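You operate a simulated robot arm through the tools that you are given. There is no shell and no other tool.

The job below is to be done with a simulated robot arm. You get a single attempt, and the scene is never put back.

## Task
Dose the shots on the mix card into the cup and stir it smooth with the yellow stick.
Fine: Slide the cup back out to stir it, put the stick back and leave the shot dial and the other cups as they are.

Only the result counts: the job must be done as asked and must still hold three seconds after the hand-in. Knocking over, shifting, dropping, spilling or breaking anything else fails it.

## Robot
A 7-joint arm with a fingered hand, fixed in place. Base frame: the origin is on the floor under the middle of its stand, x ahead of it, y to its left, z up; the work surface is at about z = 85. Lengths are in cm, angles in rad, forces in N, time in s.
It reaches about 116.4 cm from its shoulder. Its first joint turns from -2.897 to 2.897 rad. Payload 4.7 kg.
The tool frame sits at the grasp point between the pads (the TCP): z along the fingers, y along the line on which they close. The tips reach 3.6 cm beyond it. The gripper opens to 12 cm; its body begins 4.2 cm behind the TCP. The gripper is a hand of 5 fingers: y runs from the thumb to the fingers, the wrist lies at [-1.8, -12.2, -21] in the tool frame, and closing takes about 1.5 s.
Orientation is that of the tool frame in the base frame, as a unit quaternion [x, y, z, w]. With the fingers straight down and the wrist toward the robot, the tool's x, y and z point along [0, 1, 0], [1, 0, 0] and [0, 0, -1] of the base frame.

## Interface
- The arm moves only by the tool servo_tool. Its argument "increments" is a list of rows, each a list of 7 numbers: the turn, a rotation vector about the tool's x, y, z in units of 90 degrees (1.0 is 90 degrees), then the shift along the tool's x, y, z in units of 100 mm (1.0 is 100 mm), then the opening, from 0 (shut) to 1 (fully open). In form: [[wx, wy, wz, dx, dy, dz, grip], ...]. A call has 1 to 20 rows; each row is the pose to reach, as a shift and turn from the pose commanded when the call began, along the tool's axes at that moment. A call with a number of a shift or a turn outside -1 to 1 is refused whole. A row lasts 0.2 s, in which the tool goes at most 5 cm and 0.15 rad; a call with a longer step from one row to the next is refused whole, and so is a gripper value outside its range. Where a pose cannot be reached the arm comes as near as it can. A force on the tool above 40 N (or 10 N above the force at the start of the call, whichever is more), or a blocked arm, ends the call early, and 0.2 s more pass. The fingers move at their own pace (about 4.5 cm/s each) and stop on an object; they squeeze with about 28 N. The grip force told is the motor's: it shows also when the fingers shut on nothing. Time passes only in rows, and 0.2 s behind the last, so rows that repeat a pose let the fingers close. The reply holds the time, the measured pose of the TCP, the force on the tool along the base axes, the opening and the grip force, in the units named above and with some noise, with the torque about the TCP (base axes, N m) and any sound that the robot's microphone picked up.
- Cameras (640 x 400 px; columns grow to the right, rows downward): "scene" is fixed at [5.06, 65.07, 146.43]; the picture's right is [-0.48, -0.88, 0.00], its down [-0.74, 0.40, -0.55] and it looks along [0.48, -0.26, -0.84] (base axes); focal length 214 px, centre (320, 200). "wrist" rides on the gripper at [7.3, -9.1, -14.3] in the tool frame; the picture's right is [-0.80, 0.28, -0.53], its down [-0.53, -0.73, 0.42] and it looks along [-0.27, 0.62, 0.74] (tool axes); focal length 234 px, centre (320, 200). There is no depth. A picture from a camera that has moved, and an enlarged one, comes with that camera's place and axes in the base frame and with its lens.
- grab_frame(camera): a new picture of that camera. It takes no simulated time.
- hand_shape(shape): the hand has 5 fingers and takes this shape, open, in about a second: jaw (thumb against the fingers, like two jaws); tri (thumb and two fingers); tip (a fingertip pinch); poke (one finger out to press); point (the index stretched); flat (the hand flat); cup (the hand cupped); fist (a fist). The gripper value then closes the fingers along that shape, each until it touches; the sizes above hold for jaw. It gives what a move gives, with no picture.
- close_up(camera, box): a new picture of the part [left, top, right, bottom] of that camera's present view, enlarged. It takes no simulated time.
- hand_in(): hands the job in; it is judged then, once.

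Places have to be worked out from the pictures, the camera data and where the tool is seen. Open the gripper and draw the arm clear of the work before you hand the job in, unless the task says otherwise.

The tools are called after ">>>" by a JSON object that holds its "name" and its "arguments". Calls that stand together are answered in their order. servo_tool: Moves the arm, as the interface text tells. Its arguments: {"type":"object","properties":{"increments":{"type":"array","items":{"type":"array","items":{"type":"number"}}}},"required":["increments"]} The other tools are called the same way: hand_shape (shape) gives the hand a shape; grab_frame (camera) takes a picture; close_up (camera, box) takes an enlarged picture of a part of a camera's view; hand_in () hands the job in.

At the start:

```text
time: 0.0
ee_pos: [30.81, 52.02, 122.7]
tcp_rot: [0.707, 0.707, 0.0, 0.001]
wrist_force: [-0.5, -0.4, -1.2]
moment: [-0.05, -0.02, -0.02]
finger_gap: 11.97
finger_force: 0.1
shape: jaw
```

scene: 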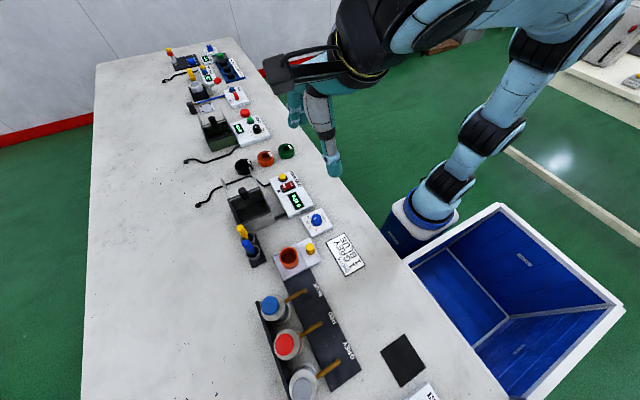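
wrist: 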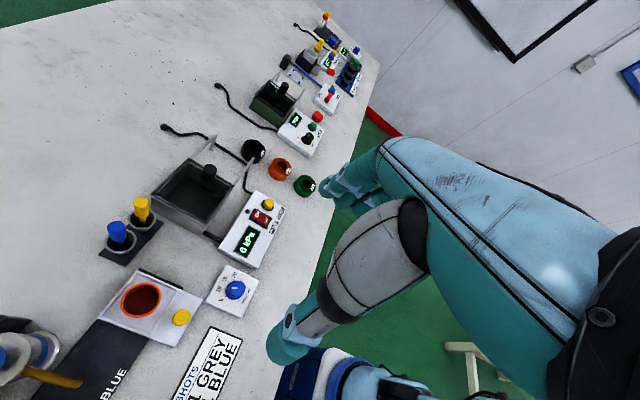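

I'll first look at the scene more closely to read the card, the dosing stations and the other gear.

>>> {"name": "close_up", "arguments": {"camera": "scene", "box": [220, 160, 380, 280]}}

>>> {"name": "close_up", "arguments": {"camera": "scene", "box": [240, 260, 440, 400]}}

>>> {"name": "close_up", "arguments": {"camera": "wrist", "box": [80, 180, 320, 400]}}

>>> {"name": "close_up", "arguments": {"camera": "scene", "box": [150, 30, 310, 160]}}

```text
3.33 times, centred on (300, 220) of scene
camera zoom: at [5.06, 65.07, 146.43], right [-0.48, -0.88, 0.0], down [-0.74, 0.4, -0.55], along [0.48, -0.26, -0.84], focal length 715 px, centre (387, 133)
```

zoom: 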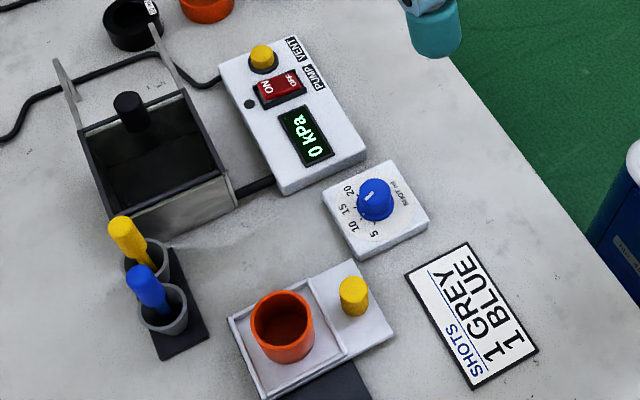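

```text
2.86 times, centred on (340, 330) of scene
camera zoom: at [5.06, 65.07, 146.43], right [-0.48, -0.88, 0.0], down [-0.74, 0.4, -0.55], along [0.48, -0.26, -0.84], focal length 613 px, centre (263, -171)
```

zoom: 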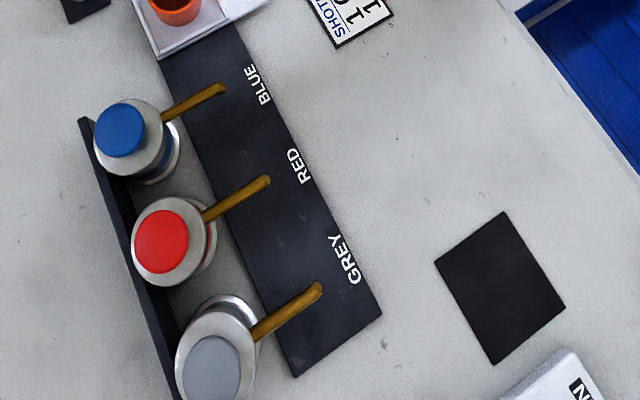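

```text
1.82 times, centred on (200, 290) of wrist
camera zoom: at [21.58, 59.47, 136.95], right [0.28, -0.8, 0.53], down [-0.73, -0.53, -0.42], along [0.62, -0.27, -0.74], focal length 426 px, centre (538, 36)
```

zoom: 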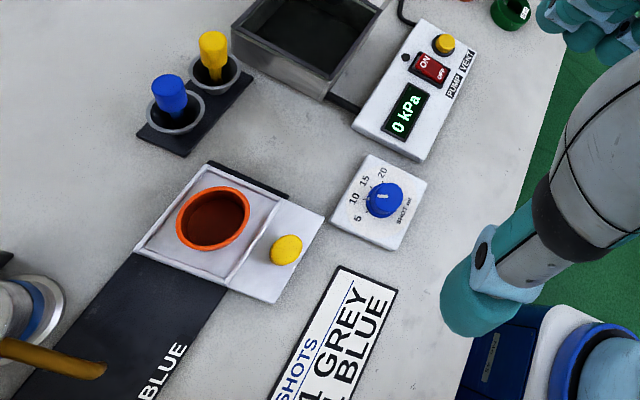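

```text
3.08 times, centred on (230, 95) of scene
camera zoom: at [5.06, 65.07, 146.43], right [-0.48, -0.88, 0.0], down [-0.74, 0.4, -0.55], along [0.48, -0.26, -0.84], focal length 660 px, centre (597, 523)
```

zoom: 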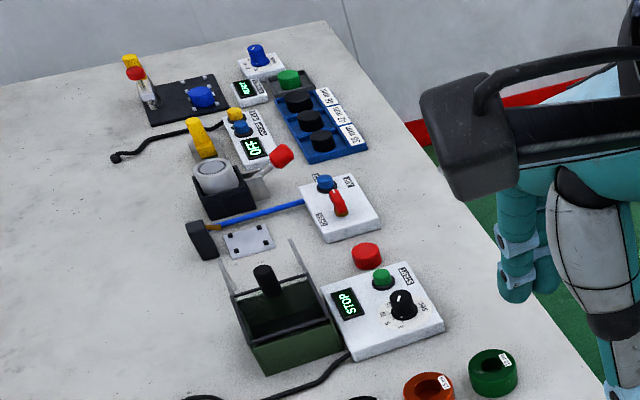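

The card reads "SHOTS 1 GREY 1 BLUE"; the cup sits on a slide tray at about (25, 64) with a yellow knob near (25, 57.5). The dispensers run along -x at y≈71, with blue at x≈14.6, red at x≈7.4 and grey at x≈0.6. I'll move the hand back at this height so the wrist camera can see them.

>>> {"name": "servo_tool", "arguments": {"increments": [[0, 0, 0, 0.05, -0.3, 0, 1], [0, 0, 0, 0.1, -0.6, 0, 1], [0, 0, 0, 0.15, -0.9, 0, 1], [0, 0, 0, 0.2, -1.0, 0, 1]]}}

```text
time: 1.0
ee_pos: [20.87, 54.17, 122.76]
tcp_rot: [0.707, 0.707, 0.0, 0.0]
wrist_force: [-0.7, -0.6, -0.3]
moment: [0.01, 0.01, -0.01]
finger_gap: 11.97
finger_force: 0.1
shape: jaw
```

The move was accurate, so I'll carry on toward -x.

>>> {"name": "servo_tool", "arguments": {"increments": [[0, 0, 0, 0.05, -0.3, 0, 1], [0, 0, 0, 0.1, -0.6, 0, 1], [0, 0, 0, 0.2, -0.9, 0, 1], [0, 0, 0, 0.3, -1.0, 0, 1]]}}

>>> {"name": "servo_tool", "arguments": {"increments": [[0, 0, 0, 0.1, -0.3, 0, 1], [0, 0, 0, 0.2, -0.6, 0, 1], [0, 0, 0, 0.3, -0.9, 0, 1], [0, 0, 0, 0.4, -1.0, 0, 1]]}}

>>> {"name": "grab_frame", "arguments": {"camera": "wrist"}}

>>> {"name": "grab_frame", "arguments": {"camera": "scene"}}

```text
time: 2.0
ee_pos: [11.44, 56.45, 121.76]
tcp_rot: [0.707, 0.707, -0.001, 0.0]
wrist_force: [-0.2, 0.5, 0.1]
moment: [0.02, 0.01, 0.02]
finger_gap: 11.96
finger_force: 0.0
shape: jaw
out of reach, approached as far as the arm can: row 3, 4
```

```text
time: 3.0
ee_pos: [5.05, 57.2, 118.04]
tcp_rot: [0.707, 0.707, 0.0, 0.0]
wrist_force: [-0.1, 0.5, 0.0]
moment: [0.0, -0.01, 0.01]
finger_gap: 11.99
finger_force: 0.0
shape: jaw
out of reach, approached as far as the arm can: row 1, 2, 3, 4
```

```text
taken
camera wrist: at [-4.26, 64.53, 132.32], right [0.28, -0.8, 0.52], down [-0.73, -0.53, -0.42], along [0.62, -0.27, -0.74], focal length 234 px, centre (320, 200)
```

wrist: 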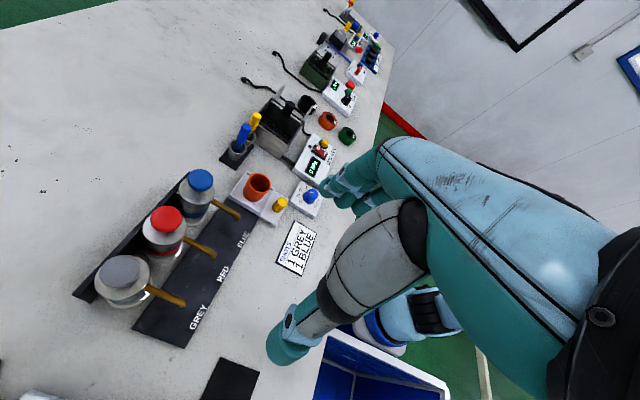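

```text
taken
```

scene: 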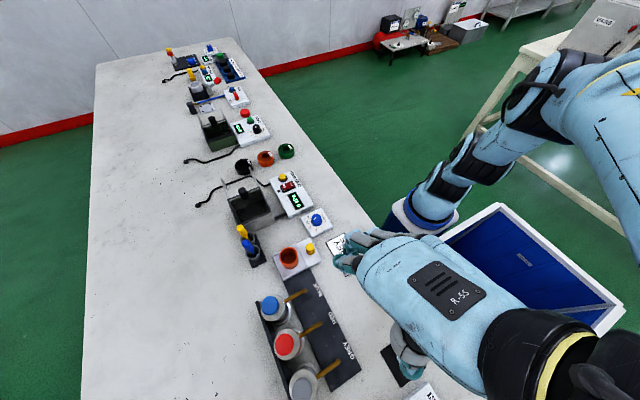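

With the wrist straight back, the arm runs out of reach near x≈5, so I'll have to yaw the hand for the far end. This view shows the dispensers clearly, so I'll zoom in for their heights.

>>> {"name": "close_up", "arguments": {"camera": "wrist", "box": [70, 150, 310, 350]}}

>>> {"name": "close_up", "arguments": {"camera": "wrist", "box": [200, 70, 360, 230]}}

>>> {"name": "close_up", "arguments": {"camera": "scene", "box": [220, 220, 340, 300]}}

>>> {"name": "close_up", "arguments": {"camera": "scene", "box": [240, 280, 420, 400]}}

```text
2.00 times, centred on (190, 250) of wrist
camera zoom: at [-4.26, 64.53, 132.32], right [0.28, -0.8, 0.52], down [-0.73, -0.53, -0.42], along [0.62, -0.27, -0.74], focal length 468 px, centre (580, 100)
```

zoom: 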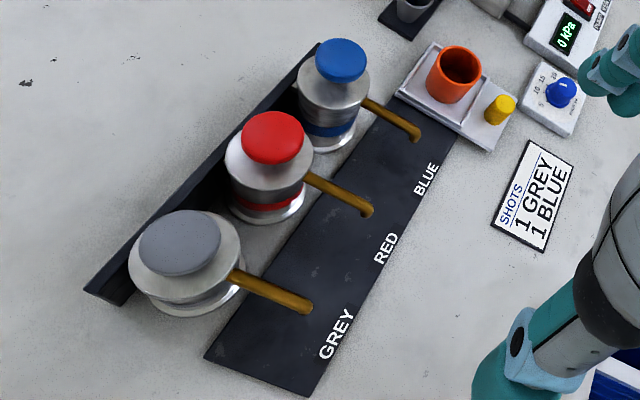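

```text
2.50 times, centred on (280, 150) of wrist
camera zoom: at [-4.26, 64.53, 132.32], right [0.28, -0.8, 0.52], down [-0.73, -0.53, -0.42], along [0.62, -0.27, -0.74], focal length 585 px, centre (420, 325)
```

zoom: 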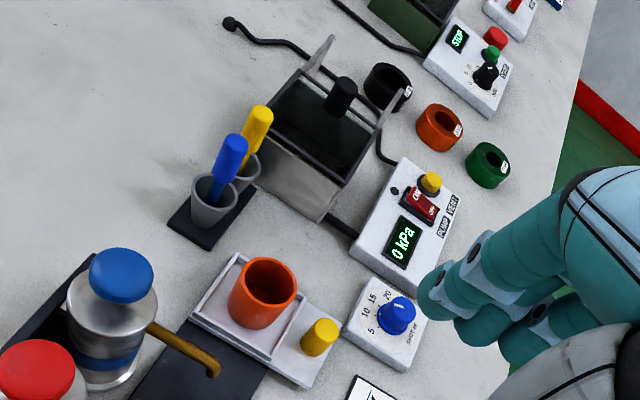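

```text
5.00 times, centred on (280, 260) of scene
camera zoom: at [5.06, 65.07, 146.43], right [-0.48, -0.88, 0.0], down [-0.74, 0.4, -0.55], along [0.48, -0.26, -0.84], focal length 1072 px, centre (520, -100)
```

zoom: 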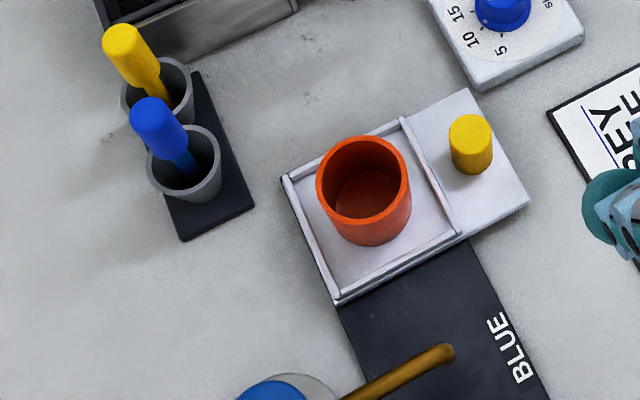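

```text
3.33 times, centred on (330, 340) of scene
camera zoom: at [5.06, 65.07, 146.43], right [-0.48, -0.88, 0.0], down [-0.74, 0.4, -0.55], along [0.48, -0.26, -0.84], focal length 715 px, centre (287, -267)
```

zoom: 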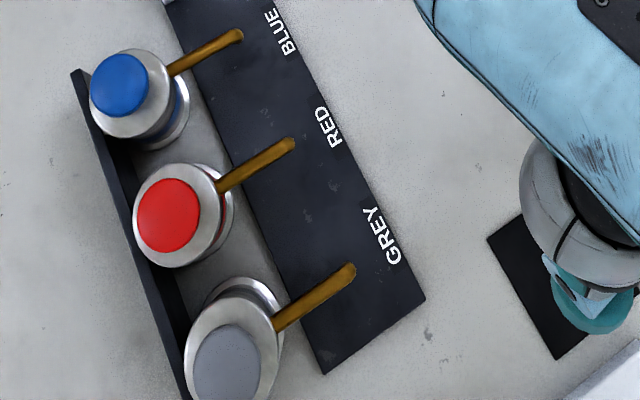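

Triangulating the two views gives these positions:

| Item | Position |
|---|---|
| Cap tops (grey, red, blue) | x≈0, 7.5, 15 at y≈71.3, z≈98 |
| Spout tips | y≈63.4, z≈93 |
| Cup rim | (25.2, 63.6, 91) |
| Tray knob | (25.5, 57.1, top 89) |

I'll yaw the hand so the wrist points back at the robot base (tool y to base +y), which should make the far end reachable.

>>> {"name": "servo_tool", "arguments": {"increments": [[0, 0, -0.09, 0, 0, 0, 1], [0, 0, -0.18, 0, 0, 0, 1], [0, 0, -0.27, 0, 0, 0, 1], [0, 0, -0.36, 0, 0, 0, 1], [0, 0, -0.45, 0, 0, 0, 1], [0, 0, -0.54, 0, 0, 0, 1], [0, 0, -0.63, 0, 0, 0, 1], [0, 0, -0.72, 0, 0, 0, 1], [0, 0, -0.81, 0, 0, 0, 1], [0, 0, -0.9, 0, 0, 0, 1], [0, 0, -0.99, 0, 0, 0, 1]]}}

>>> {"name": "hand_shape", "arguments": {"shape": "poke"}}

>>> {"name": "grab_frame", "arguments": {"camera": "wrist"}}

>>> {"name": "grab_frame", "arguments": {"camera": "scene"}}

```text
time: 5.4
ee_pos: [5.18, 57.37, 117.99]
tcp_rot: [0.007, 1.0, 0.0, 0.0]
wrist_force: [0.9, -1.0, -0.7]
moment: [0.02, 0.02, -0.01]
finger_gap: 12.01
finger_force: 0.0
shape: jaw
```

```text
time: 6.3
ee_pos: [5.21, 57.47, 117.96]
tcp_rot: [0.008, 1.0, 0.0, 0.0]
wrist_force: [0.2, 0.1, -1.1]
moment: [0.01, -0.01, 0.0]
finger_gap: 0.0
finger_force: 0.1
shape: poke
```

```text
taken
camera wrist: at [-2.32, 48.45, 132.31], right [0.81, 0.27, 0.53], down [0.52, -0.74, -0.42], along [0.28, 0.62, -0.74], focal length 234 px, centre (320, 200)
```

wrist: 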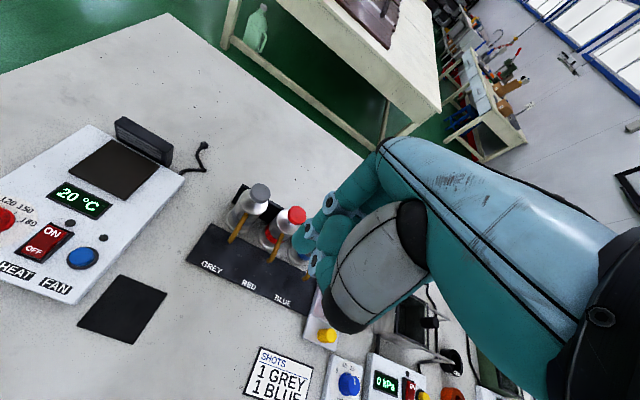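

```text
taken
```

scene: 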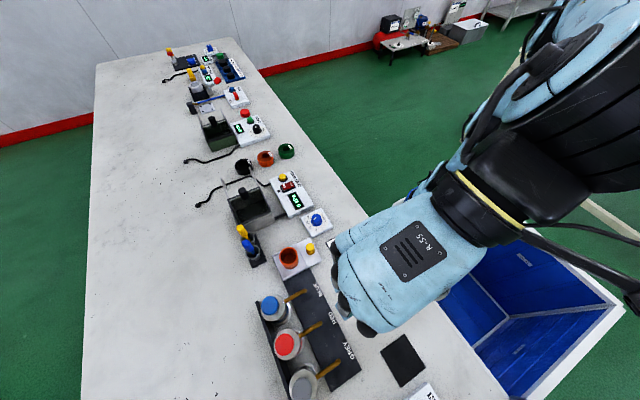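

The yaw worked. Now I'll zoom in on the poke shape to find where the extended fingertip is.

>>> {"name": "close_up", "arguments": {"camera": "wrist", "box": [180, 120, 480, 360]}}

>>> {"name": "close_up", "arguments": {"camera": "scene", "box": [300, 180, 460, 360]}}

```text
1.67 times, centred on (330, 240) of wrist
camera zoom: at [-2.32, 48.45, 132.31], right [0.81, 0.27, 0.53], down [0.52, -0.74, -0.42], along [0.28, 0.62, -0.74], focal length 390 px, centre (303, 133)
```

zoom: 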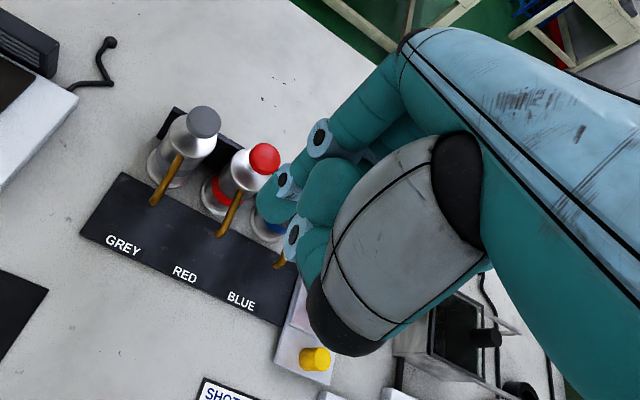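

```text
2.22 times, centred on (380, 270) of scene
camera zoom: at [5.06, 65.07, 146.43], right [-0.48, -0.88, 0.0], down [-0.74, 0.4, -0.55], along [0.48, -0.26, -0.84], focal length 477 px, centre (187, 44)
```

zoom: 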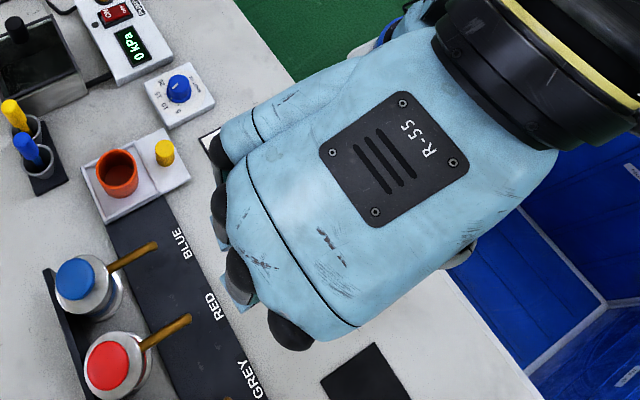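

The fingertip is hard to pick out against the dispensers, so I'll shift the hand +y at this safe height to put plain table behind it.

>>> {"name": "servo_tool", "arguments": {"increments": [[0, 0, 0, 0, 0.3, 0, 0], [0, 0, 0, 0, 0.6, 0, 0], [0, 0, 0, 0, 0.9, 0, 0], [0, 0, 0, 0, 1.0, 0, 0]]}}

>>> {"name": "servo_tool", "arguments": {"increments": [[0, 0, 0, 0, 0.3, 0, 0], [0, 0, 0, 0, 0.6, 0, 0]]}}

>>> {"name": "close_up", "arguments": {"camera": "wrist", "box": [180, 120, 480, 360]}}

>>> {"name": "grab_frame", "arguments": {"camera": "scene"}}

```text
time: 7.3
ee_pos: [5.43, 67.2, 117.74]
tcp_rot: [0.007, 1.0, 0.001, 0.0]
wrist_force: [-0.2, -0.7, -0.8]
moment: [0.01, 0.0, -0.02]
finger_gap: 0.03
finger_force: 3.7
shape: jaw
```

```text
time: 7.9
ee_pos: [5.45, 73.4, 118.1]
tcp_rot: [0.008, 1.0, 0.001, 0.0]
wrist_force: [-0.1, -0.3, 0.7]
moment: [0.07, 0.0, 0.0]
finger_gap: 0.01
finger_force: 28.1
shape: jaw
```

```text
1.67 times, centred on (330, 240) of wrist
camera zoom: at [-1.95, 64.36, 132.29], right [0.81, 0.27, 0.53], down [0.52, -0.74, -0.43], along [0.28, 0.62, -0.74], focal length 390 px, centre (303, 133)
```

zoom: 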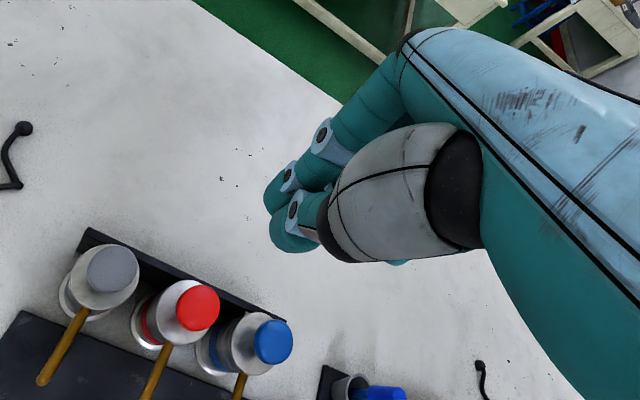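

```text
taken
```

scene: 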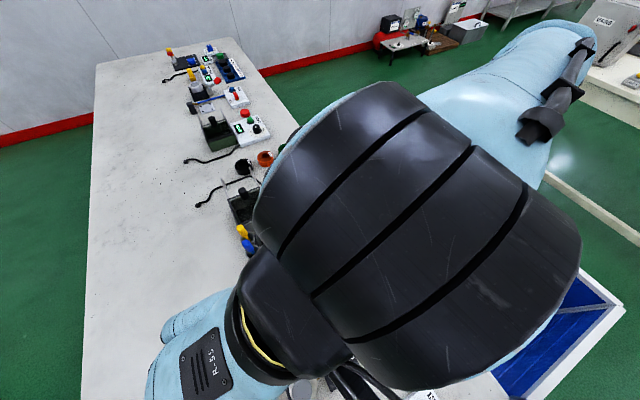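

Closing the gripper value made the hand fall back to a closed jaw. I'll set poke again and hold the gripper value at 1 to see whether the shape stays.

>>> {"name": "hand_shape", "arguments": {"shape": "poke"}}

>>> {"name": "close_up", "arguments": {"camera": "wrist", "box": [180, 120, 480, 360]}}

>>> {"name": "servo_tool", "arguments": {"increments": [[0, 0, 0, 0, 0, 0, 1], [0, 0, 0, 0, 0, 0, 1], [0, 0, 0, 0, 0, 0, 1], [0, 0, 0, 0, 0, 0, 1]]}}

>>> {"name": "close_up", "arguments": {"camera": "wrist", "box": [180, 120, 480, 360]}}

```text
time: 8.8
ee_pos: [5.54, 73.26, 117.97]
tcp_rot: [0.007, 1.0, 0.0, 0.0]
wrist_force: [0.1, -0.2, 0.2]
moment: [0.02, -0.02, 0.02]
finger_gap: 0.01
finger_force: 0.0
shape: poke
```

```text
1.67 times, centred on (330, 240) of wrist
camera zoom: at [-1.97, 64.35, 132.24], right [0.81, 0.27, 0.53], down [0.52, -0.74, -0.42], along [0.28, 0.62, -0.74], focal length 390 px, centre (303, 133)
```

zoom: 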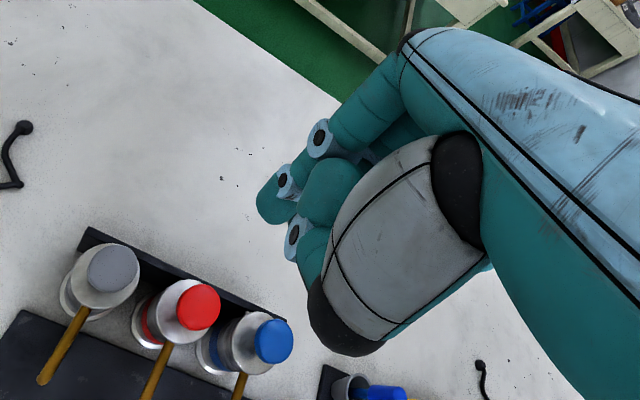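

```text
time: 9.8
ee_pos: [5.53, 73.24, 117.95]
tcp_rot: [0.008, 1.0, 0.0, 0.0]
wrist_force: [-0.2, -0.4, 0.0]
moment: [0.03, 0.01, -0.03]
finger_gap: 0.0
finger_force: 0.0
shape: poke
```

```text
1.67 times, centred on (330, 240) of wrist
camera zoom: at [-1.97, 64.37, 132.24], right [0.81, 0.27, 0.53], down [0.52, -0.74, -0.42], along [0.28, 0.62, -0.74], focal length 390 px, centre (303, 133)
```

zoom: 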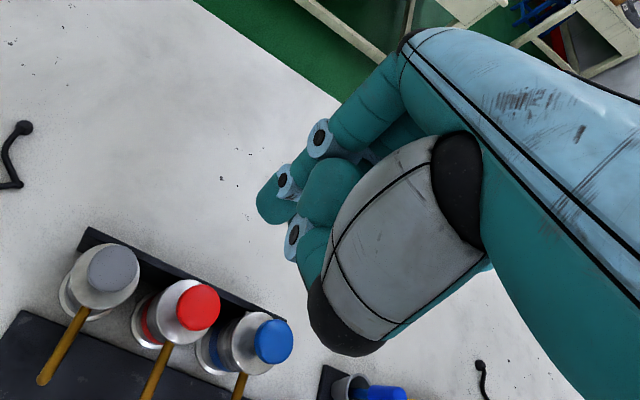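

With the gripper value kept at 1, poke holds. The extended fingertip projects to about tool (1.2, 0.4, 4.1). I'll move over the tray in steps, aiming for the +x side of the yellow knob.

>>> {"name": "servo_tool", "arguments": {"increments": [[0, 0, 0, -0.2, -0.25, 0, 1], [0, 0, 0, -0.4, -0.5, 0, 1], [0, 0, 0, -0.6, -0.75, 0, 1], [0, 0, 0, -0.8, -1.0, 0, 1]]}}

>>> {"name": "servo_tool", "arguments": {"increments": [[0, 0, 0, -0.25, -0.2, 0, 1], [0, 0, 0, -0.5, -0.4, 0, 1], [0, 0, 0, -0.75, -0.65, 0, 1], [0, 0, 0, -1.0, -0.65, 0, 1]]}}

>>> {"name": "grab_frame", "arguments": {"camera": "wrist"}}

>>> {"name": "grab_frame", "arguments": {"camera": "scene"}}

```text
time: 10.8
ee_pos: [13.27, 63.18, 117.88]
tcp_rot: [0.007, 1.0, -0.001, 0.0]
wrist_force: [-1.0, -0.1, -0.9]
moment: [-0.01, 0.01, 0.01]
finger_gap: 0.0
finger_force: 0.1
shape: poke
```

```text
time: 11.8
ee_pos: [23.14, 56.55, 118.01]
tcp_rot: [0.008, 1.0, 0.0, 0.0]
wrist_force: [-0.9, -0.4, 0.1]
moment: [0.0, 0.02, 0.0]
finger_gap: 0.0
finger_force: 0.0
shape: poke
```

```text
taken
camera wrist: at [15.74, 47.53, 132.35], right [0.81, 0.27, 0.53], down [0.52, -0.74, -0.42], along [0.28, 0.62, -0.74], focal length 234 px, centre (320, 200)
```

wrist: 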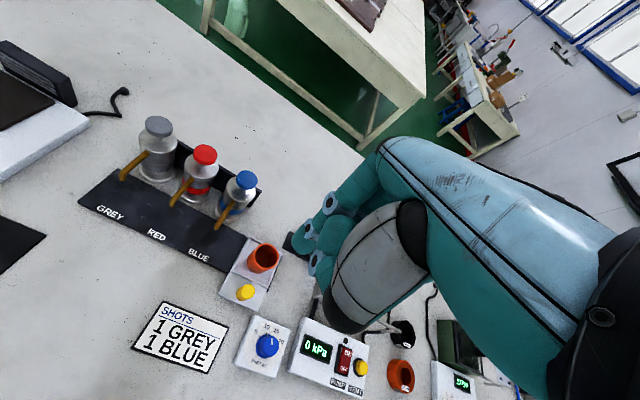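

```text
taken
```

scene: 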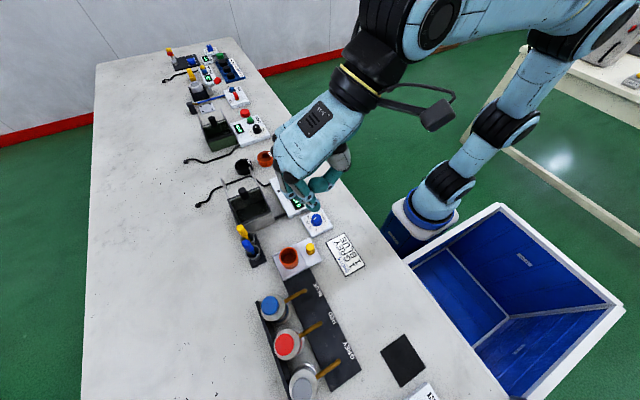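

The hand is now visible from the side in the scene view, so I'll zoom in to locate the poke fingertip.

>>> {"name": "close_up", "arguments": {"camera": "scene", "box": [250, 90, 370, 220]}}

>>> {"name": "close_up", "arguments": {"camera": "wrist", "box": [180, 160, 380, 360]}}

```text
3.08 times, centred on (310, 155) of scene
camera zoom: at [5.06, 65.07, 146.43], right [-0.48, -0.88, 0.0], down [-0.74, 0.4, -0.55], along [0.48, -0.26, -0.84], focal length 660 px, centre (351, 338)
```

zoom: 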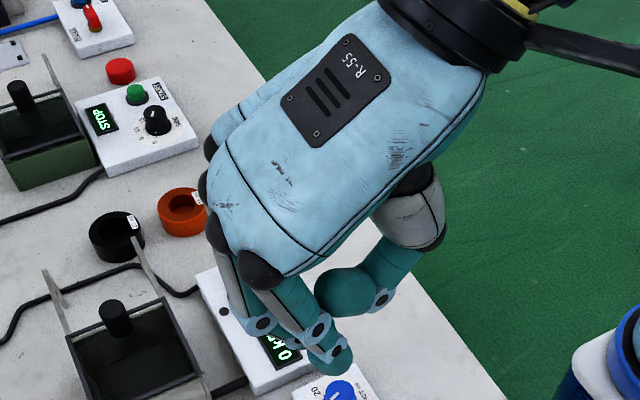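

```text
2.00 times, centred on (280, 260) of wrist
camera zoom: at [15.74, 47.53, 132.35], right [0.81, 0.27, 0.53], down [0.52, -0.74, -0.42], along [0.28, 0.62, -0.74], focal length 468 px, centre (400, 80)
```

zoom: 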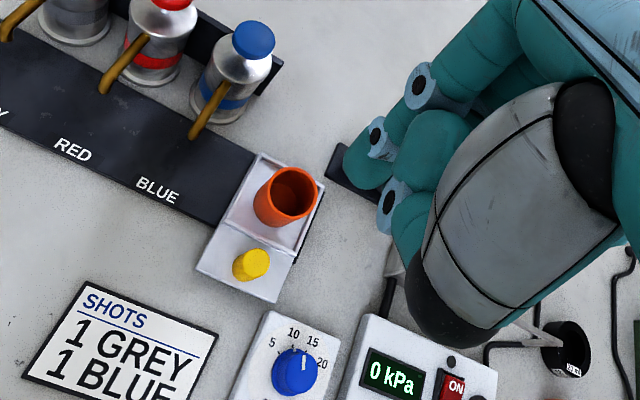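

The two views put the fingertip at tool (0.95, 0.2, 4.0), with the thumb and curled fingers about 4 cm higher. I'll move to just +x of the knob and descend partway.

>>> {"name": "servo_tool", "arguments": {"increments": [[0, 0, 0, -0.25, 0.02, 0, 1], [0, 0, 0, -0.5, 0.02, 0, 1], [0, 0, 0, -0.67, 0.02, 0, 1], [0, 0, 0, -0.67, 0.02, 0.3, 1], [0, 0, 0, -0.67, 0.02, 0.6, 1], [0, 0, 0, -0.67, 0.02, 1.0, 1]]}}

>>> {"name": "servo_tool", "arguments": {"increments": [[0, 0, 0, 0, 0, 0.3, 1], [0, 0, 0, 0, 0, 0.6, 1], [0, 0, 0, 0, 0, 0.9, 1]]}}

>>> {"name": "close_up", "arguments": {"camera": "scene", "box": [220, 120, 400, 290]}}

>>> {"name": "close_up", "arguments": {"camera": "wrist", "box": [180, 160, 380, 360]}}

```text
time: 13.2
ee_pos: [29.99, 56.74, 108.05]
tcp_rot: [0.008, 1.0, 0.001, 0.001]
wrist_force: [0.1, -0.4, 1.1]
moment: [0.03, -0.04, -0.02]
finger_gap: 0.01
finger_force: 0.0
shape: poke
```

```text
time: 14.0
ee_pos: [29.85, 56.69, 98.95]
tcp_rot: [0.007, 1.0, 0.001, 0.0]
wrist_force: [0.2, 0.3, 0.6]
moment: [0.02, -0.04, -0.01]
finger_gap: 0.0
finger_force: 0.1
shape: poke
```

```text
2.35 times, centred on (310, 205) of scene
camera zoom: at [5.06, 65.07, 146.43], right [-0.48, -0.88, 0.0], down [-0.74, 0.4, -0.55], along [0.48, -0.26, -0.84], focal length 505 px, centre (344, 188)
```

zoom: 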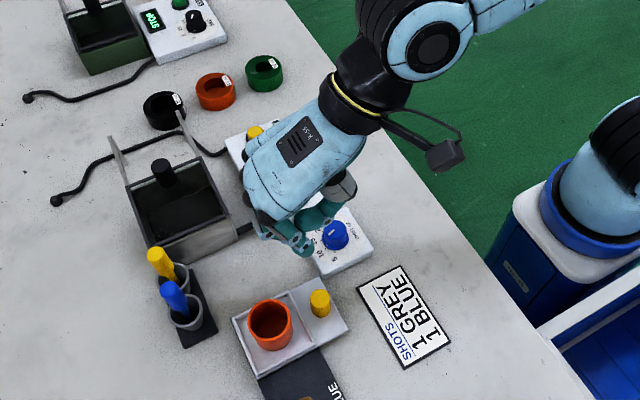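

```text
2.00 times, centred on (280, 260) of wrist
camera zoom: at [22.42, 47.61, 113.22], right [0.81, 0.27, 0.53], down [0.52, -0.74, -0.43], along [0.28, 0.62, -0.74], focal length 468 px, centre (400, 80)
```

zoom: 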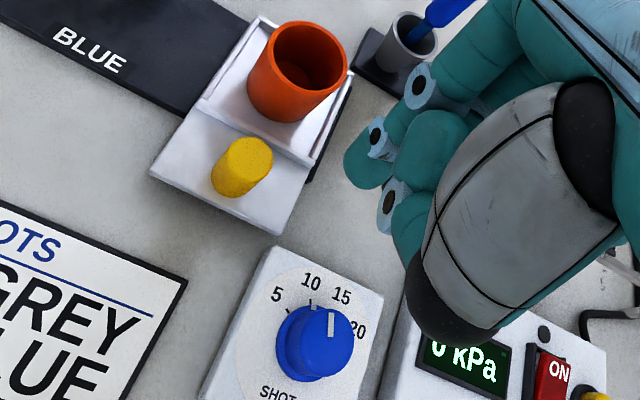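

The knob top sits near (25.1, 57.3, 90) and the fingertip is at about (28.9, 56.9, 95), clear of the dial. I'll lower it beside the knob.

>>> {"name": "servo_tool", "arguments": {"increments": [[0, 0, 0, 0, 0, 0.2, 1], [0, 0, 0, 0, 0, 0.4, 1], [0, 0, 0, 0, 0, 0.6, 1], [0, 0, 0, 0, 0, 0.7, 1]]}}

>>> {"name": "close_up", "arguments": {"camera": "scene", "box": [240, 160, 400, 300]}}

>>> {"name": "close_up", "arguments": {"camera": "wrist", "box": [180, 160, 380, 360]}}

```text
time: 15.0
ee_pos: [29.82, 56.78, 91.96]
tcp_rot: [0.007, 1.0, 0.0, 0.0]
wrist_force: [0.2, 0.7, 0.0]
moment: [-0.02, -0.01, -0.01]
finger_gap: 0.0
finger_force: 0.0
shape: poke
```

```text
2.86 times, centred on (320, 230) of scene
camera zoom: at [5.06, 65.07, 146.43], right [-0.48, -0.88, 0.0], down [-0.74, 0.4, -0.55], along [0.48, -0.26, -0.84], focal length 613 px, centre (320, 114)
```

zoom: 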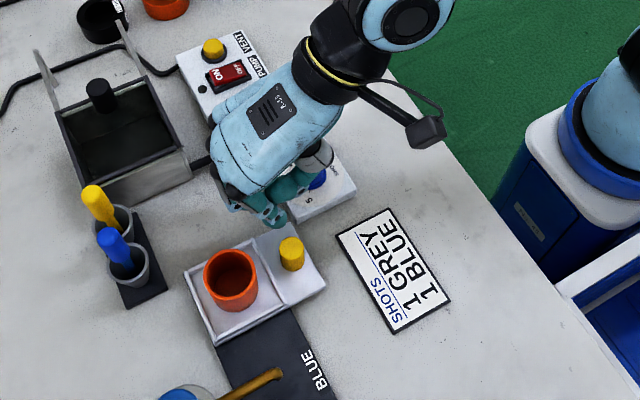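

```text
2.00 times, centred on (280, 260) of wrist
camera zoom: at [22.4, 47.74, 106.24], right [0.81, 0.27, 0.53], down [0.52, -0.74, -0.42], along [0.28, 0.62, -0.74], focal length 468 px, centre (400, 80)
```

zoom: 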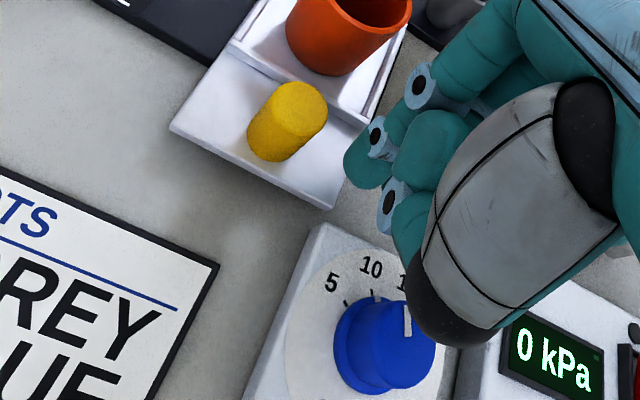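

The finger is level with the knob and nothing is touching. I'll push slowly toward -x and check how the tray behaves.

>>> {"name": "servo_tool", "arguments": {"increments": [[0, 0, 0, 0.08, 0, 0, 1], [0, 0, 0, 0.16, 0, 0, 1], [0, 0, 0, 0.24, 0, 0, 1], [0, 0, 0, 0.32, 0, 0, 1], [0, 0, 0, 0.4, 0, 0, 1], [0, 0, 0, 0.48, 0, 0, 1], [0, 0, 0, 0.56, 0, 0, 1]]}}

>>> {"name": "close_up", "arguments": {"camera": "scene", "box": [240, 160, 400, 300]}}

>>> {"name": "close_up", "arguments": {"camera": "wrist", "box": [180, 160, 380, 360]}}

```text
time: 16.6
ee_pos: [24.15, 56.87, 92.01]
tcp_rot: [0.008, 1.0, 0.0, -0.001]
wrist_force: [-1.1, 0.7, 0.5]
moment: [0.03, 0.0, 0.0]
finger_gap: 0.02
finger_force: 0.1
shape: poke
```

```text
2.86 times, centred on (320, 230) of scene
camera zoom: at [5.06, 65.07, 146.43], right [-0.48, -0.88, 0.0], down [-0.74, 0.4, -0.55], along [0.48, -0.26, -0.84], focal length 613 px, centre (320, 114)
```

zoom: 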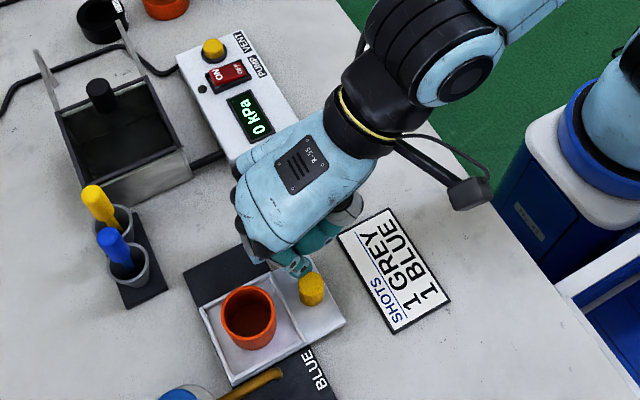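

```text
2.00 times, centred on (280, 260) of wrist
camera zoom: at [16.74, 47.89, 106.3], right [0.81, 0.27, 0.53], down [0.52, -0.74, -0.42], along [0.28, 0.62, -0.74], focal length 468 px, centre (400, 80)
```

zoom: 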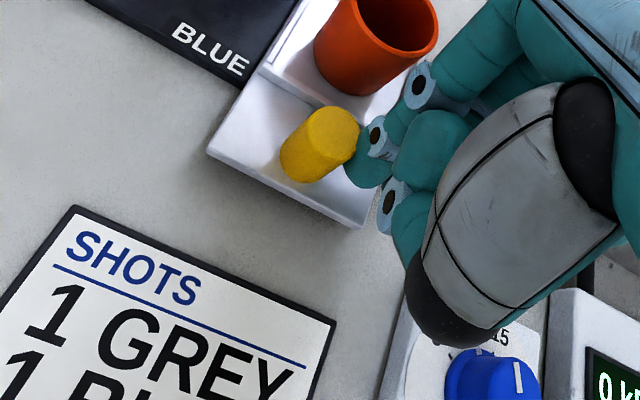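

The tray slides cleanly along x, and the cup centre follows TCP x minus about 3.3. I'll keep pushing and check the hand's clearance to the spouts as it gets there.

>>> {"name": "servo_tool", "arguments": {"increments": [[0, 0, 0, 0.1, 0, 0, 1], [0, 0, 0, 0.2, 0, 0, 1], [0, 0, 0, 0.3, 0, 0, 1], [0, 0, 0, 0.4, 0, 0, 1], [0, 0, 0, 0.5, 0, 0, 1], [0, 0, 0, 0.55, 0, 0, 1]]}}

>>> {"name": "close_up", "arguments": {"camera": "scene", "box": [240, 200, 400, 330]}}

>>> {"name": "close_up", "arguments": {"camera": "wrist", "box": [180, 120, 420, 340]}}

```text
time: 18.0
ee_pos: [18.71, 56.81, 92.01]
tcp_rot: [0.008, 1.0, 0.0, 0.0]
wrist_force: [-1.2, 0.0, 0.3]
moment: [-0.03, -0.01, 0.03]
finger_gap: 0.0
finger_force: 0.0
shape: poke
```

```text
3.08 times, centred on (320, 265) of scene
camera zoom: at [5.06, 65.07, 146.43], right [-0.48, -0.88, 0.0], down [-0.74, 0.4, -0.55], along [0.48, -0.26, -0.84], focal length 660 px, centre (320, 0)
```

zoom: 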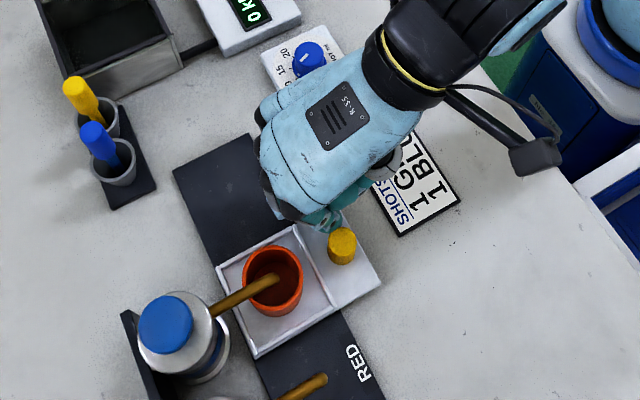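

```text
1.82 times, centred on (300, 230) of wrist
camera zoom: at [11.28, 47.88, 106.32], right [0.81, 0.27, 0.52], down [0.52, -0.74, -0.42], along [0.28, 0.62, -0.74], focal length 426 px, centre (356, 146)
```

zoom: 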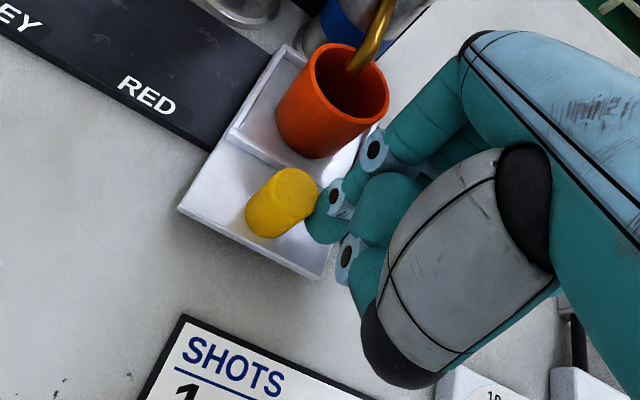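

The cup is passing under the blue spout as predicted. I'll follow the card order and go to grey first, leaning the hand slightly so the knuckles clear the spouts.

>>> {"name": "servo_tool", "arguments": {"increments": [[-0.032, 0, 0, 0, -0.02, 0, 1], [-0.064, 0, 0, 0, -0.04, 0, 1], [-0.064, 0, 0, 0.1, -0.04, 0, 1], [-0.064, 0, 0, 0.2, -0.04, 0, 1], [-0.064, 0, 0, 0.3, -0.04, 0, 1]]}}

>>> {"name": "close_up", "arguments": {"camera": "scene", "box": [240, 220, 400, 350]}}

>>> {"name": "close_up", "arguments": {"camera": "wrist", "box": [180, 120, 420, 340]}}

```text
time: 19.2
ee_pos: [15.78, 56.53, 92.1]
tcp_rot: [0.008, 0.999, 0.051, 0.001]
wrist_force: [0.0, 0.0, 0.5]
moment: [0.01, 0.0, -0.01]
finger_gap: 0.01
finger_force: 0.0
shape: poke
```

```text
3.08 times, centred on (320, 285) of scene
camera zoom: at [5.06, 65.07, 146.43], right [-0.48, -0.88, 0.0], down [-0.74, 0.4, -0.55], along [0.48, -0.26, -0.84], focal length 660 px, centre (320, -62)
```

zoom: 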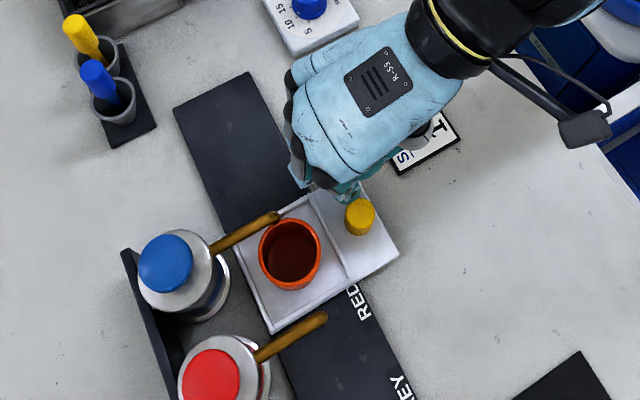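

```text
1.82 times, centred on (300, 230) of wrist
camera zoom: at [8.3, 46.19, 105.35], right [0.81, 0.21, 0.55], down [0.52, -0.69, -0.5], along [0.28, 0.69, -0.67], focal length 426 px, centre (356, 146)
```

zoom: 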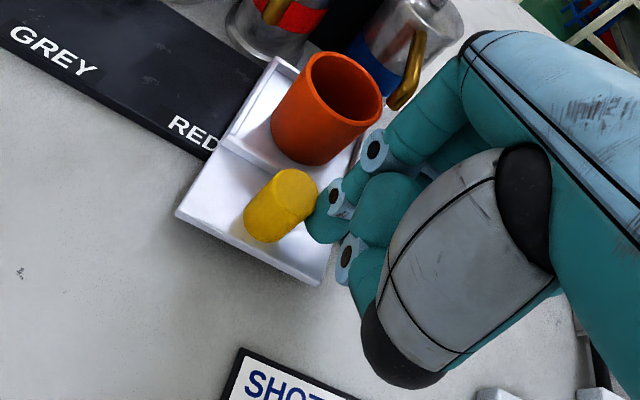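

There's about 2 cm between the knuckles and the blue spout, and the cup centre is at x≈12.6. I'll continue toward grey.

>>> {"name": "servo_tool", "arguments": {"increments": [[0, 0, 0, 0.1, 0, 0, 1], [0, 0, 0, 0.2, 0, 0, 1], [0, 0, 0, 0.3, 0, 0, 1], [0, 0, 0, 0.4, 0, 0, 1], [0, 0, 0, 0.5, 0, 0, 1], [0, 0, 0, 0.6, 0, 0, 1], [0, 0, 0, 0.7, 0, 0, 1], [0, 0, 0, 0.8, 0, 0, 1], [0, 0, 0, 0.9, 0, 0, 1]]}}

>>> {"name": "close_up", "arguments": {"camera": "scene", "box": [240, 270, 400, 400]}}

>>> {"name": "close_up", "arguments": {"camera": "wrist", "box": [180, 120, 420, 340]}}

```text
time: 21.2
ee_pos: [6.95, 56.7, 92.05]
tcp_rot: [0.008, 0.999, 0.051, 0.0]
wrist_force: [0.0, -0.5, 0.6]
moment: [0.01, -0.03, 0.01]
finger_gap: 0.0
finger_force: 0.0
shape: poke
```

```text
3.08 times, centred on (320, 335) of scene
camera zoom: at [5.06, 65.07, 146.43], right [-0.48, -0.88, 0.0], down [-0.74, 0.4, -0.55], along [0.48, -0.26, -0.84], focal length 660 px, centre (320, -215)
```

zoom: 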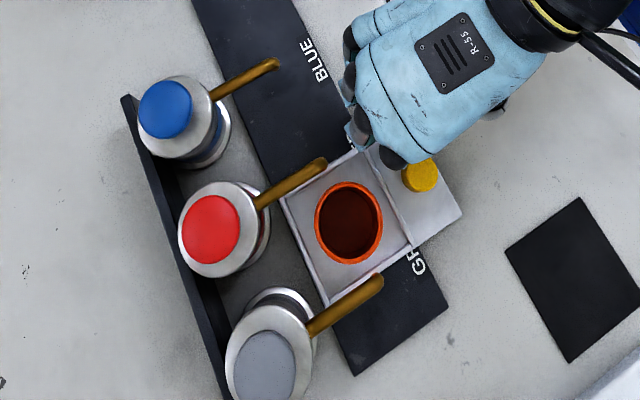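

```text
1.82 times, centred on (300, 230) of wrist
camera zoom: at [-0.7, 46.28, 105.35], right [0.81, 0.21, 0.55], down [0.52, -0.69, -0.5], along [0.28, 0.69, -0.67], focal length 426 px, centre (356, 146)
```

zoom: 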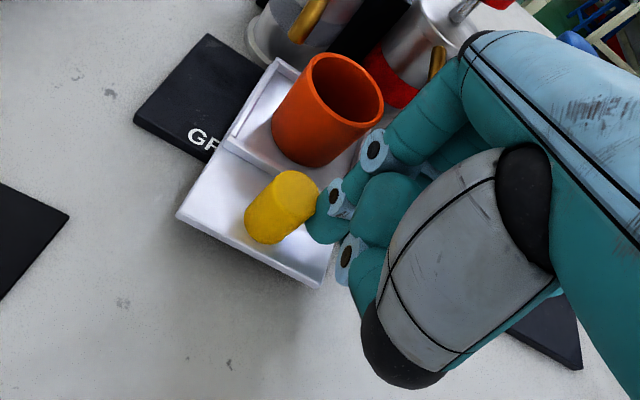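

The cup is at x≈3.7, so it needs another 3.5 cm to centre under the grey spout at x≈0.15.

>>> {"name": "servo_tool", "arguments": {"increments": [[0, 0, 0, 0.08, 0, 0, 1], [0, 0, 0, 0.16, 0, 0, 1], [0, 0, 0, 0.24, 0, 0, 1], [0, 0, 0, 0.31, 0, 0, 1], [0, 0, 0, 0.35, 0, 0, 1], [0, 0, 0, 0.35, 0, 0, 1]]}}

>>> {"name": "close_up", "arguments": {"camera": "scene", "box": [240, 270, 400, 400]}}

>>> {"name": "close_up", "arguments": {"camera": "wrist", "box": [180, 120, 420, 340]}}

```text
time: 22.6
ee_pos: [3.23, 56.71, 92.08]
tcp_rot: [0.008, 0.999, 0.05, 0.0]
wrist_force: [0.7, -0.7, -0.7]
moment: [0.01, -0.02, 0.01]
finger_gap: 0.0
finger_force: 0.2
shape: poke
```

```text
3.08 times, centred on (320, 335) of scene
camera zoom: at [5.06, 65.07, 146.43], right [-0.48, -0.88, 0.0], down [-0.74, 0.4, -0.55], along [0.48, -0.26, -0.84], focal length 660 px, centre (320, -215)
```

zoom: 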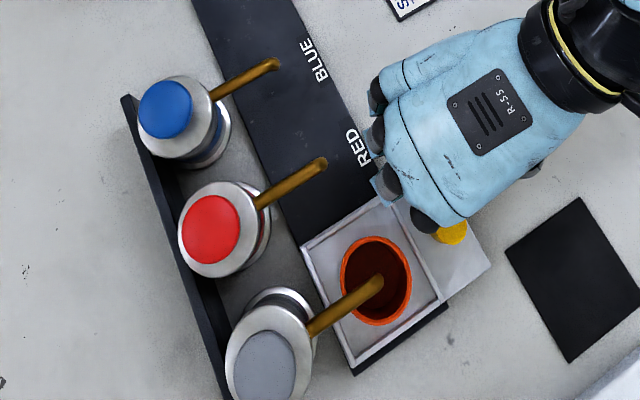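

```text
1.82 times, centred on (300, 230) of wrist
camera zoom: at [-4.33, 46.35, 105.36], right [0.81, 0.21, 0.55], down [0.52, -0.69, -0.5], along [0.28, 0.69, -0.67], focal length 426 px, centre (356, 146)
```

zoom: 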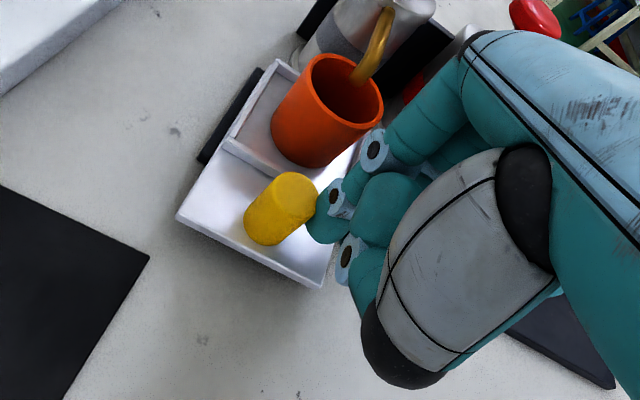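

The cup is centred under the grey spout. I'll back the finger off the knob, raise it straight up and remove the tilt.

>>> {"name": "servo_tool", "arguments": {"increments": [[0, 0, 0, -0.08, 0, 0, 1], [0, 0, 0, -0.15, 0, 0, 1], [0, 0, 0, -0.15, 0, -0.2, 1], [0, 0, 0, -0.15, 0, -0.5, 1], [0, 0, 0, -0.15, 0, -0.8, 1], [0.03, 0, 0, -0.15, 0, -1.0, 1], [0.064, 0, 0, -0.15, 0, -1.0, 1]]}}

>>> {"name": "servo_tool", "arguments": {"increments": [[0, 0, 0, 0, 0.2, -0.2, 1], [0, 0, 0, 0.15, 0.5, -0.2, 1], [0, 0, 0, 0.3, 0.8, -0.2, 1], [0, 0, 0, 0.4, 1.0, -0.2, 1]]}}

>>> {"name": "close_up", "arguments": {"camera": "scene", "box": [220, 270, 400, 400]}}

>>> {"name": "grab_frame", "arguments": {"camera": "wrist"}}

```text
time: 24.2
ee_pos: [4.68, 55.7, 102.02]
tcp_rot: [0.008, 1.0, -0.001, -0.001]
wrist_force: [-0.3, 0.3, 0.3]
moment: [0.0, -0.01, -0.01]
finger_gap: 0.01
finger_force: 0.1
shape: poke
```

```text
time: 25.2
ee_pos: [1.01, 65.85, 103.79]
tcp_rot: [0.007, 1.0, 0.0, 0.0]
wrist_force: [-0.2, 0.1, 1.1]
moment: [-0.01, 0.02, 0.0]
finger_gap: 0.0
finger_force: 0.0
shape: poke
```

```text
3.08 times, centred on (310, 335) of scene
camera zoom: at [5.06, 65.07, 146.43], right [-0.48, -0.88, 0.0], down [-0.74, 0.4, -0.55], along [0.48, -0.26, -0.84], focal length 660 px, centre (351, -215)
```

zoom: 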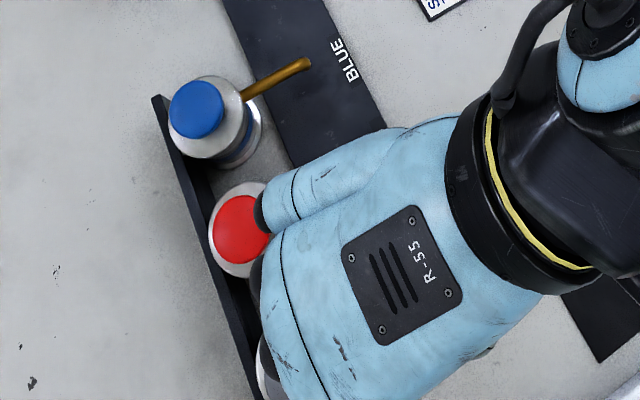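

```text
taken
camera wrist: at [-6.5, 56.86, 118.13], right [0.81, 0.27, 0.53], down [0.52, -0.74, -0.43], along [0.28, 0.62, -0.74], focal length 234 px, centre (320, 200)
```

wrist: 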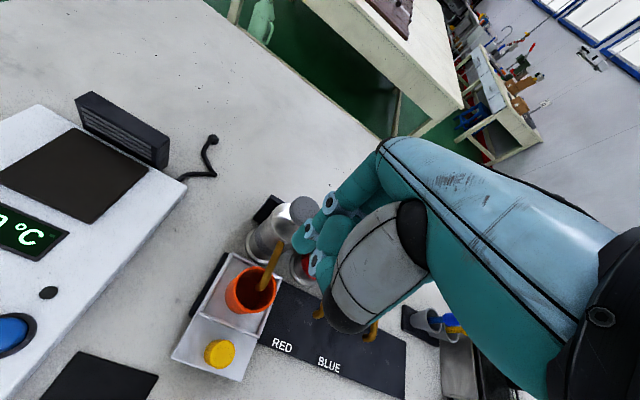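

The hand is just short of the grey cap, so I'll raise it a little, move over the cap and check alignment.

>>> {"name": "servo_tool", "arguments": {"increments": [[0, 0, 0, 0, 0, -0.2, 1], [0, 0, 0, 0.02, 0.25, -0.2, 1], [0, 0, 0, 0.04, 0.52, -0.2, 1], [0, 0, 0, 0.04, 0.52, -0.2, 1]]}}

>>> {"name": "close_up", "arguments": {"camera": "wrist", "box": [180, 120, 420, 340]}}

>>> {"name": "close_up", "arguments": {"camera": "scene", "box": [200, 250, 380, 400]}}

```text
time: 26.2
ee_pos: [0.78, 70.99, 105.79]
tcp_rot: [0.008, 1.0, 0.0, 0.0]
wrist_force: [-1.1, 0.6, 0.2]
moment: [-0.03, -0.02, -0.01]
finger_gap: 0.0
finger_force: 0.0
shape: poke
```

```text
1.82 times, centred on (300, 230) of wrist
camera zoom: at [-6.79, 62.0, 120.13], right [0.81, 0.27, 0.52], down [0.52, -0.74, -0.42], along [0.28, 0.62, -0.74], focal length 426 px, centre (356, 146)
```

zoom: 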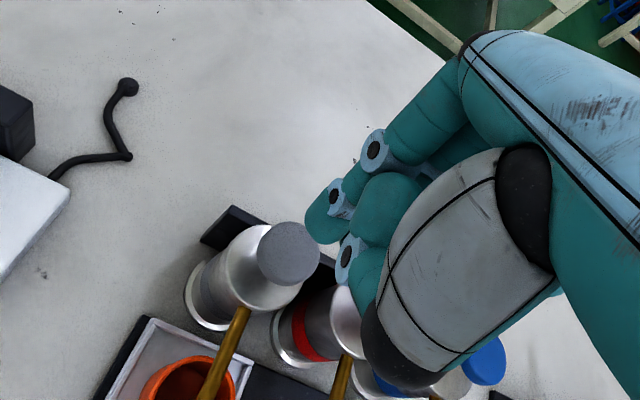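

```text
2.67 times, centred on (290, 325) of scene
camera zoom: at [5.06, 65.07, 146.43], right [-0.48, -0.88, 0.0], down [-0.74, 0.4, -0.55], along [0.48, -0.26, -0.84], focal length 572 px, centre (400, -133)
```

zoom: 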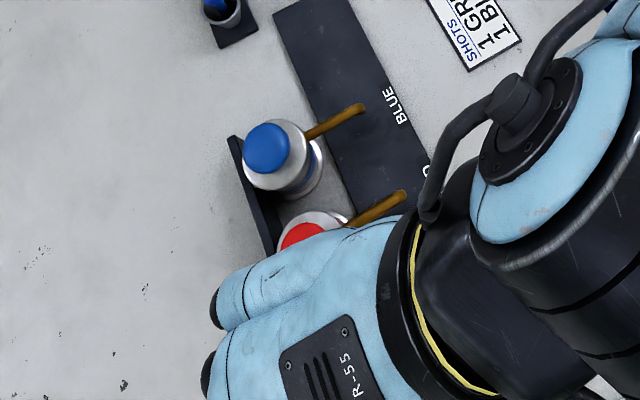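

The cap centre triangulates to (0, 71.3, 98) and the fingertip is directly above it. I'll lower it to just over the cap.

>>> {"name": "servo_tool", "arguments": {"increments": [[0, 0, 0, 0, 0, 0.1, 1], [0, 0, 0, 0, 0, 0.2, 1], [0, 0, 0, 0, 0, 0.3, 1]]}}

>>> {"name": "servo_tool", "arguments": {"increments": [[0, 0, 0, 0, 0, 0.03, 1], [0, 0, 0, 0, 0, 0.06, 1], [0, 0, 0, 0, 0, 0.09, 1]]}}

>>> {"name": "close_up", "arguments": {"camera": "wrist", "box": [180, 120, 420, 340]}}

```text
time: 27.0
ee_pos: [0.62, 71.02, 102.98]
tcp_rot: [0.007, 1.0, 0.001, 0.0]
wrist_force: [0.6, 0.0, 0.5]
moment: [0.04, 0.01, 0.01]
finger_gap: 0.01
finger_force: 0.1
shape: poke
```

```text
time: 27.8
ee_pos: [0.49, 70.91, 102.11]
tcp_rot: [0.008, 1.0, 0.0, -0.001]
wrist_force: [-0.1, 1.3, 1.3]
moment: [0.02, -0.01, 0.02]
finger_gap: 0.0
finger_force: 0.0
shape: poke
```

```text
1.82 times, centred on (300, 230) of wrist
camera zoom: at [-6.92, 62.02, 116.34], right [0.81, 0.27, 0.53], down [0.52, -0.74, -0.42], along [0.28, 0.62, -0.74], focal length 426 px, centre (356, 146)
```

zoom: 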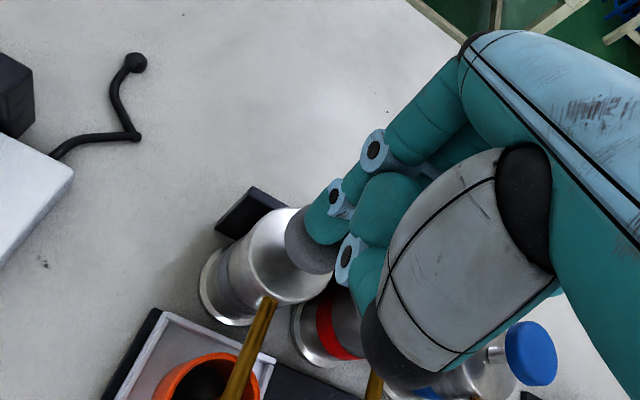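

The fingertip sits right at the cap surface with no load yet. I'll press gently and watch the force.

>>> {"name": "servo_tool", "arguments": {"increments": [[0, 0, 0, 0, 0, 0.02, 1], [0, 0, 0, 0, 0, 0.04, 1], [0, 0, 0, 0, 0, 0.06, 1]]}}

>>> {"name": "close_up", "arguments": {"camera": "wrist", "box": [180, 160, 380, 340]}}

```text
time: 28.6
ee_pos: [0.63, 70.97, 101.41]
tcp_rot: [0.008, 1.0, 0.0, 0.0]
wrist_force: [-1.0, -1.0, 4.8]
moment: [0.01, -0.02, 0.01]
finger_gap: 0.02
finger_force: 0.1
shape: poke
```

```text
2.22 times, centred on (280, 250) of wrist
camera zoom: at [-6.91, 62.01, 115.75], right [0.81, 0.27, 0.53], down [0.52, -0.74, -0.43], along [0.28, 0.62, -0.74], focal length 520 px, centre (409, 89)
```

zoom: 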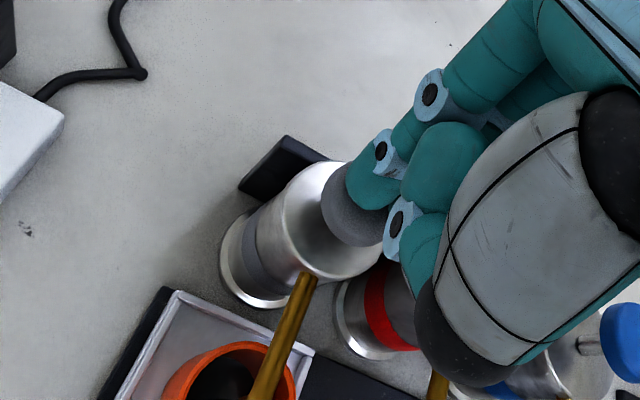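

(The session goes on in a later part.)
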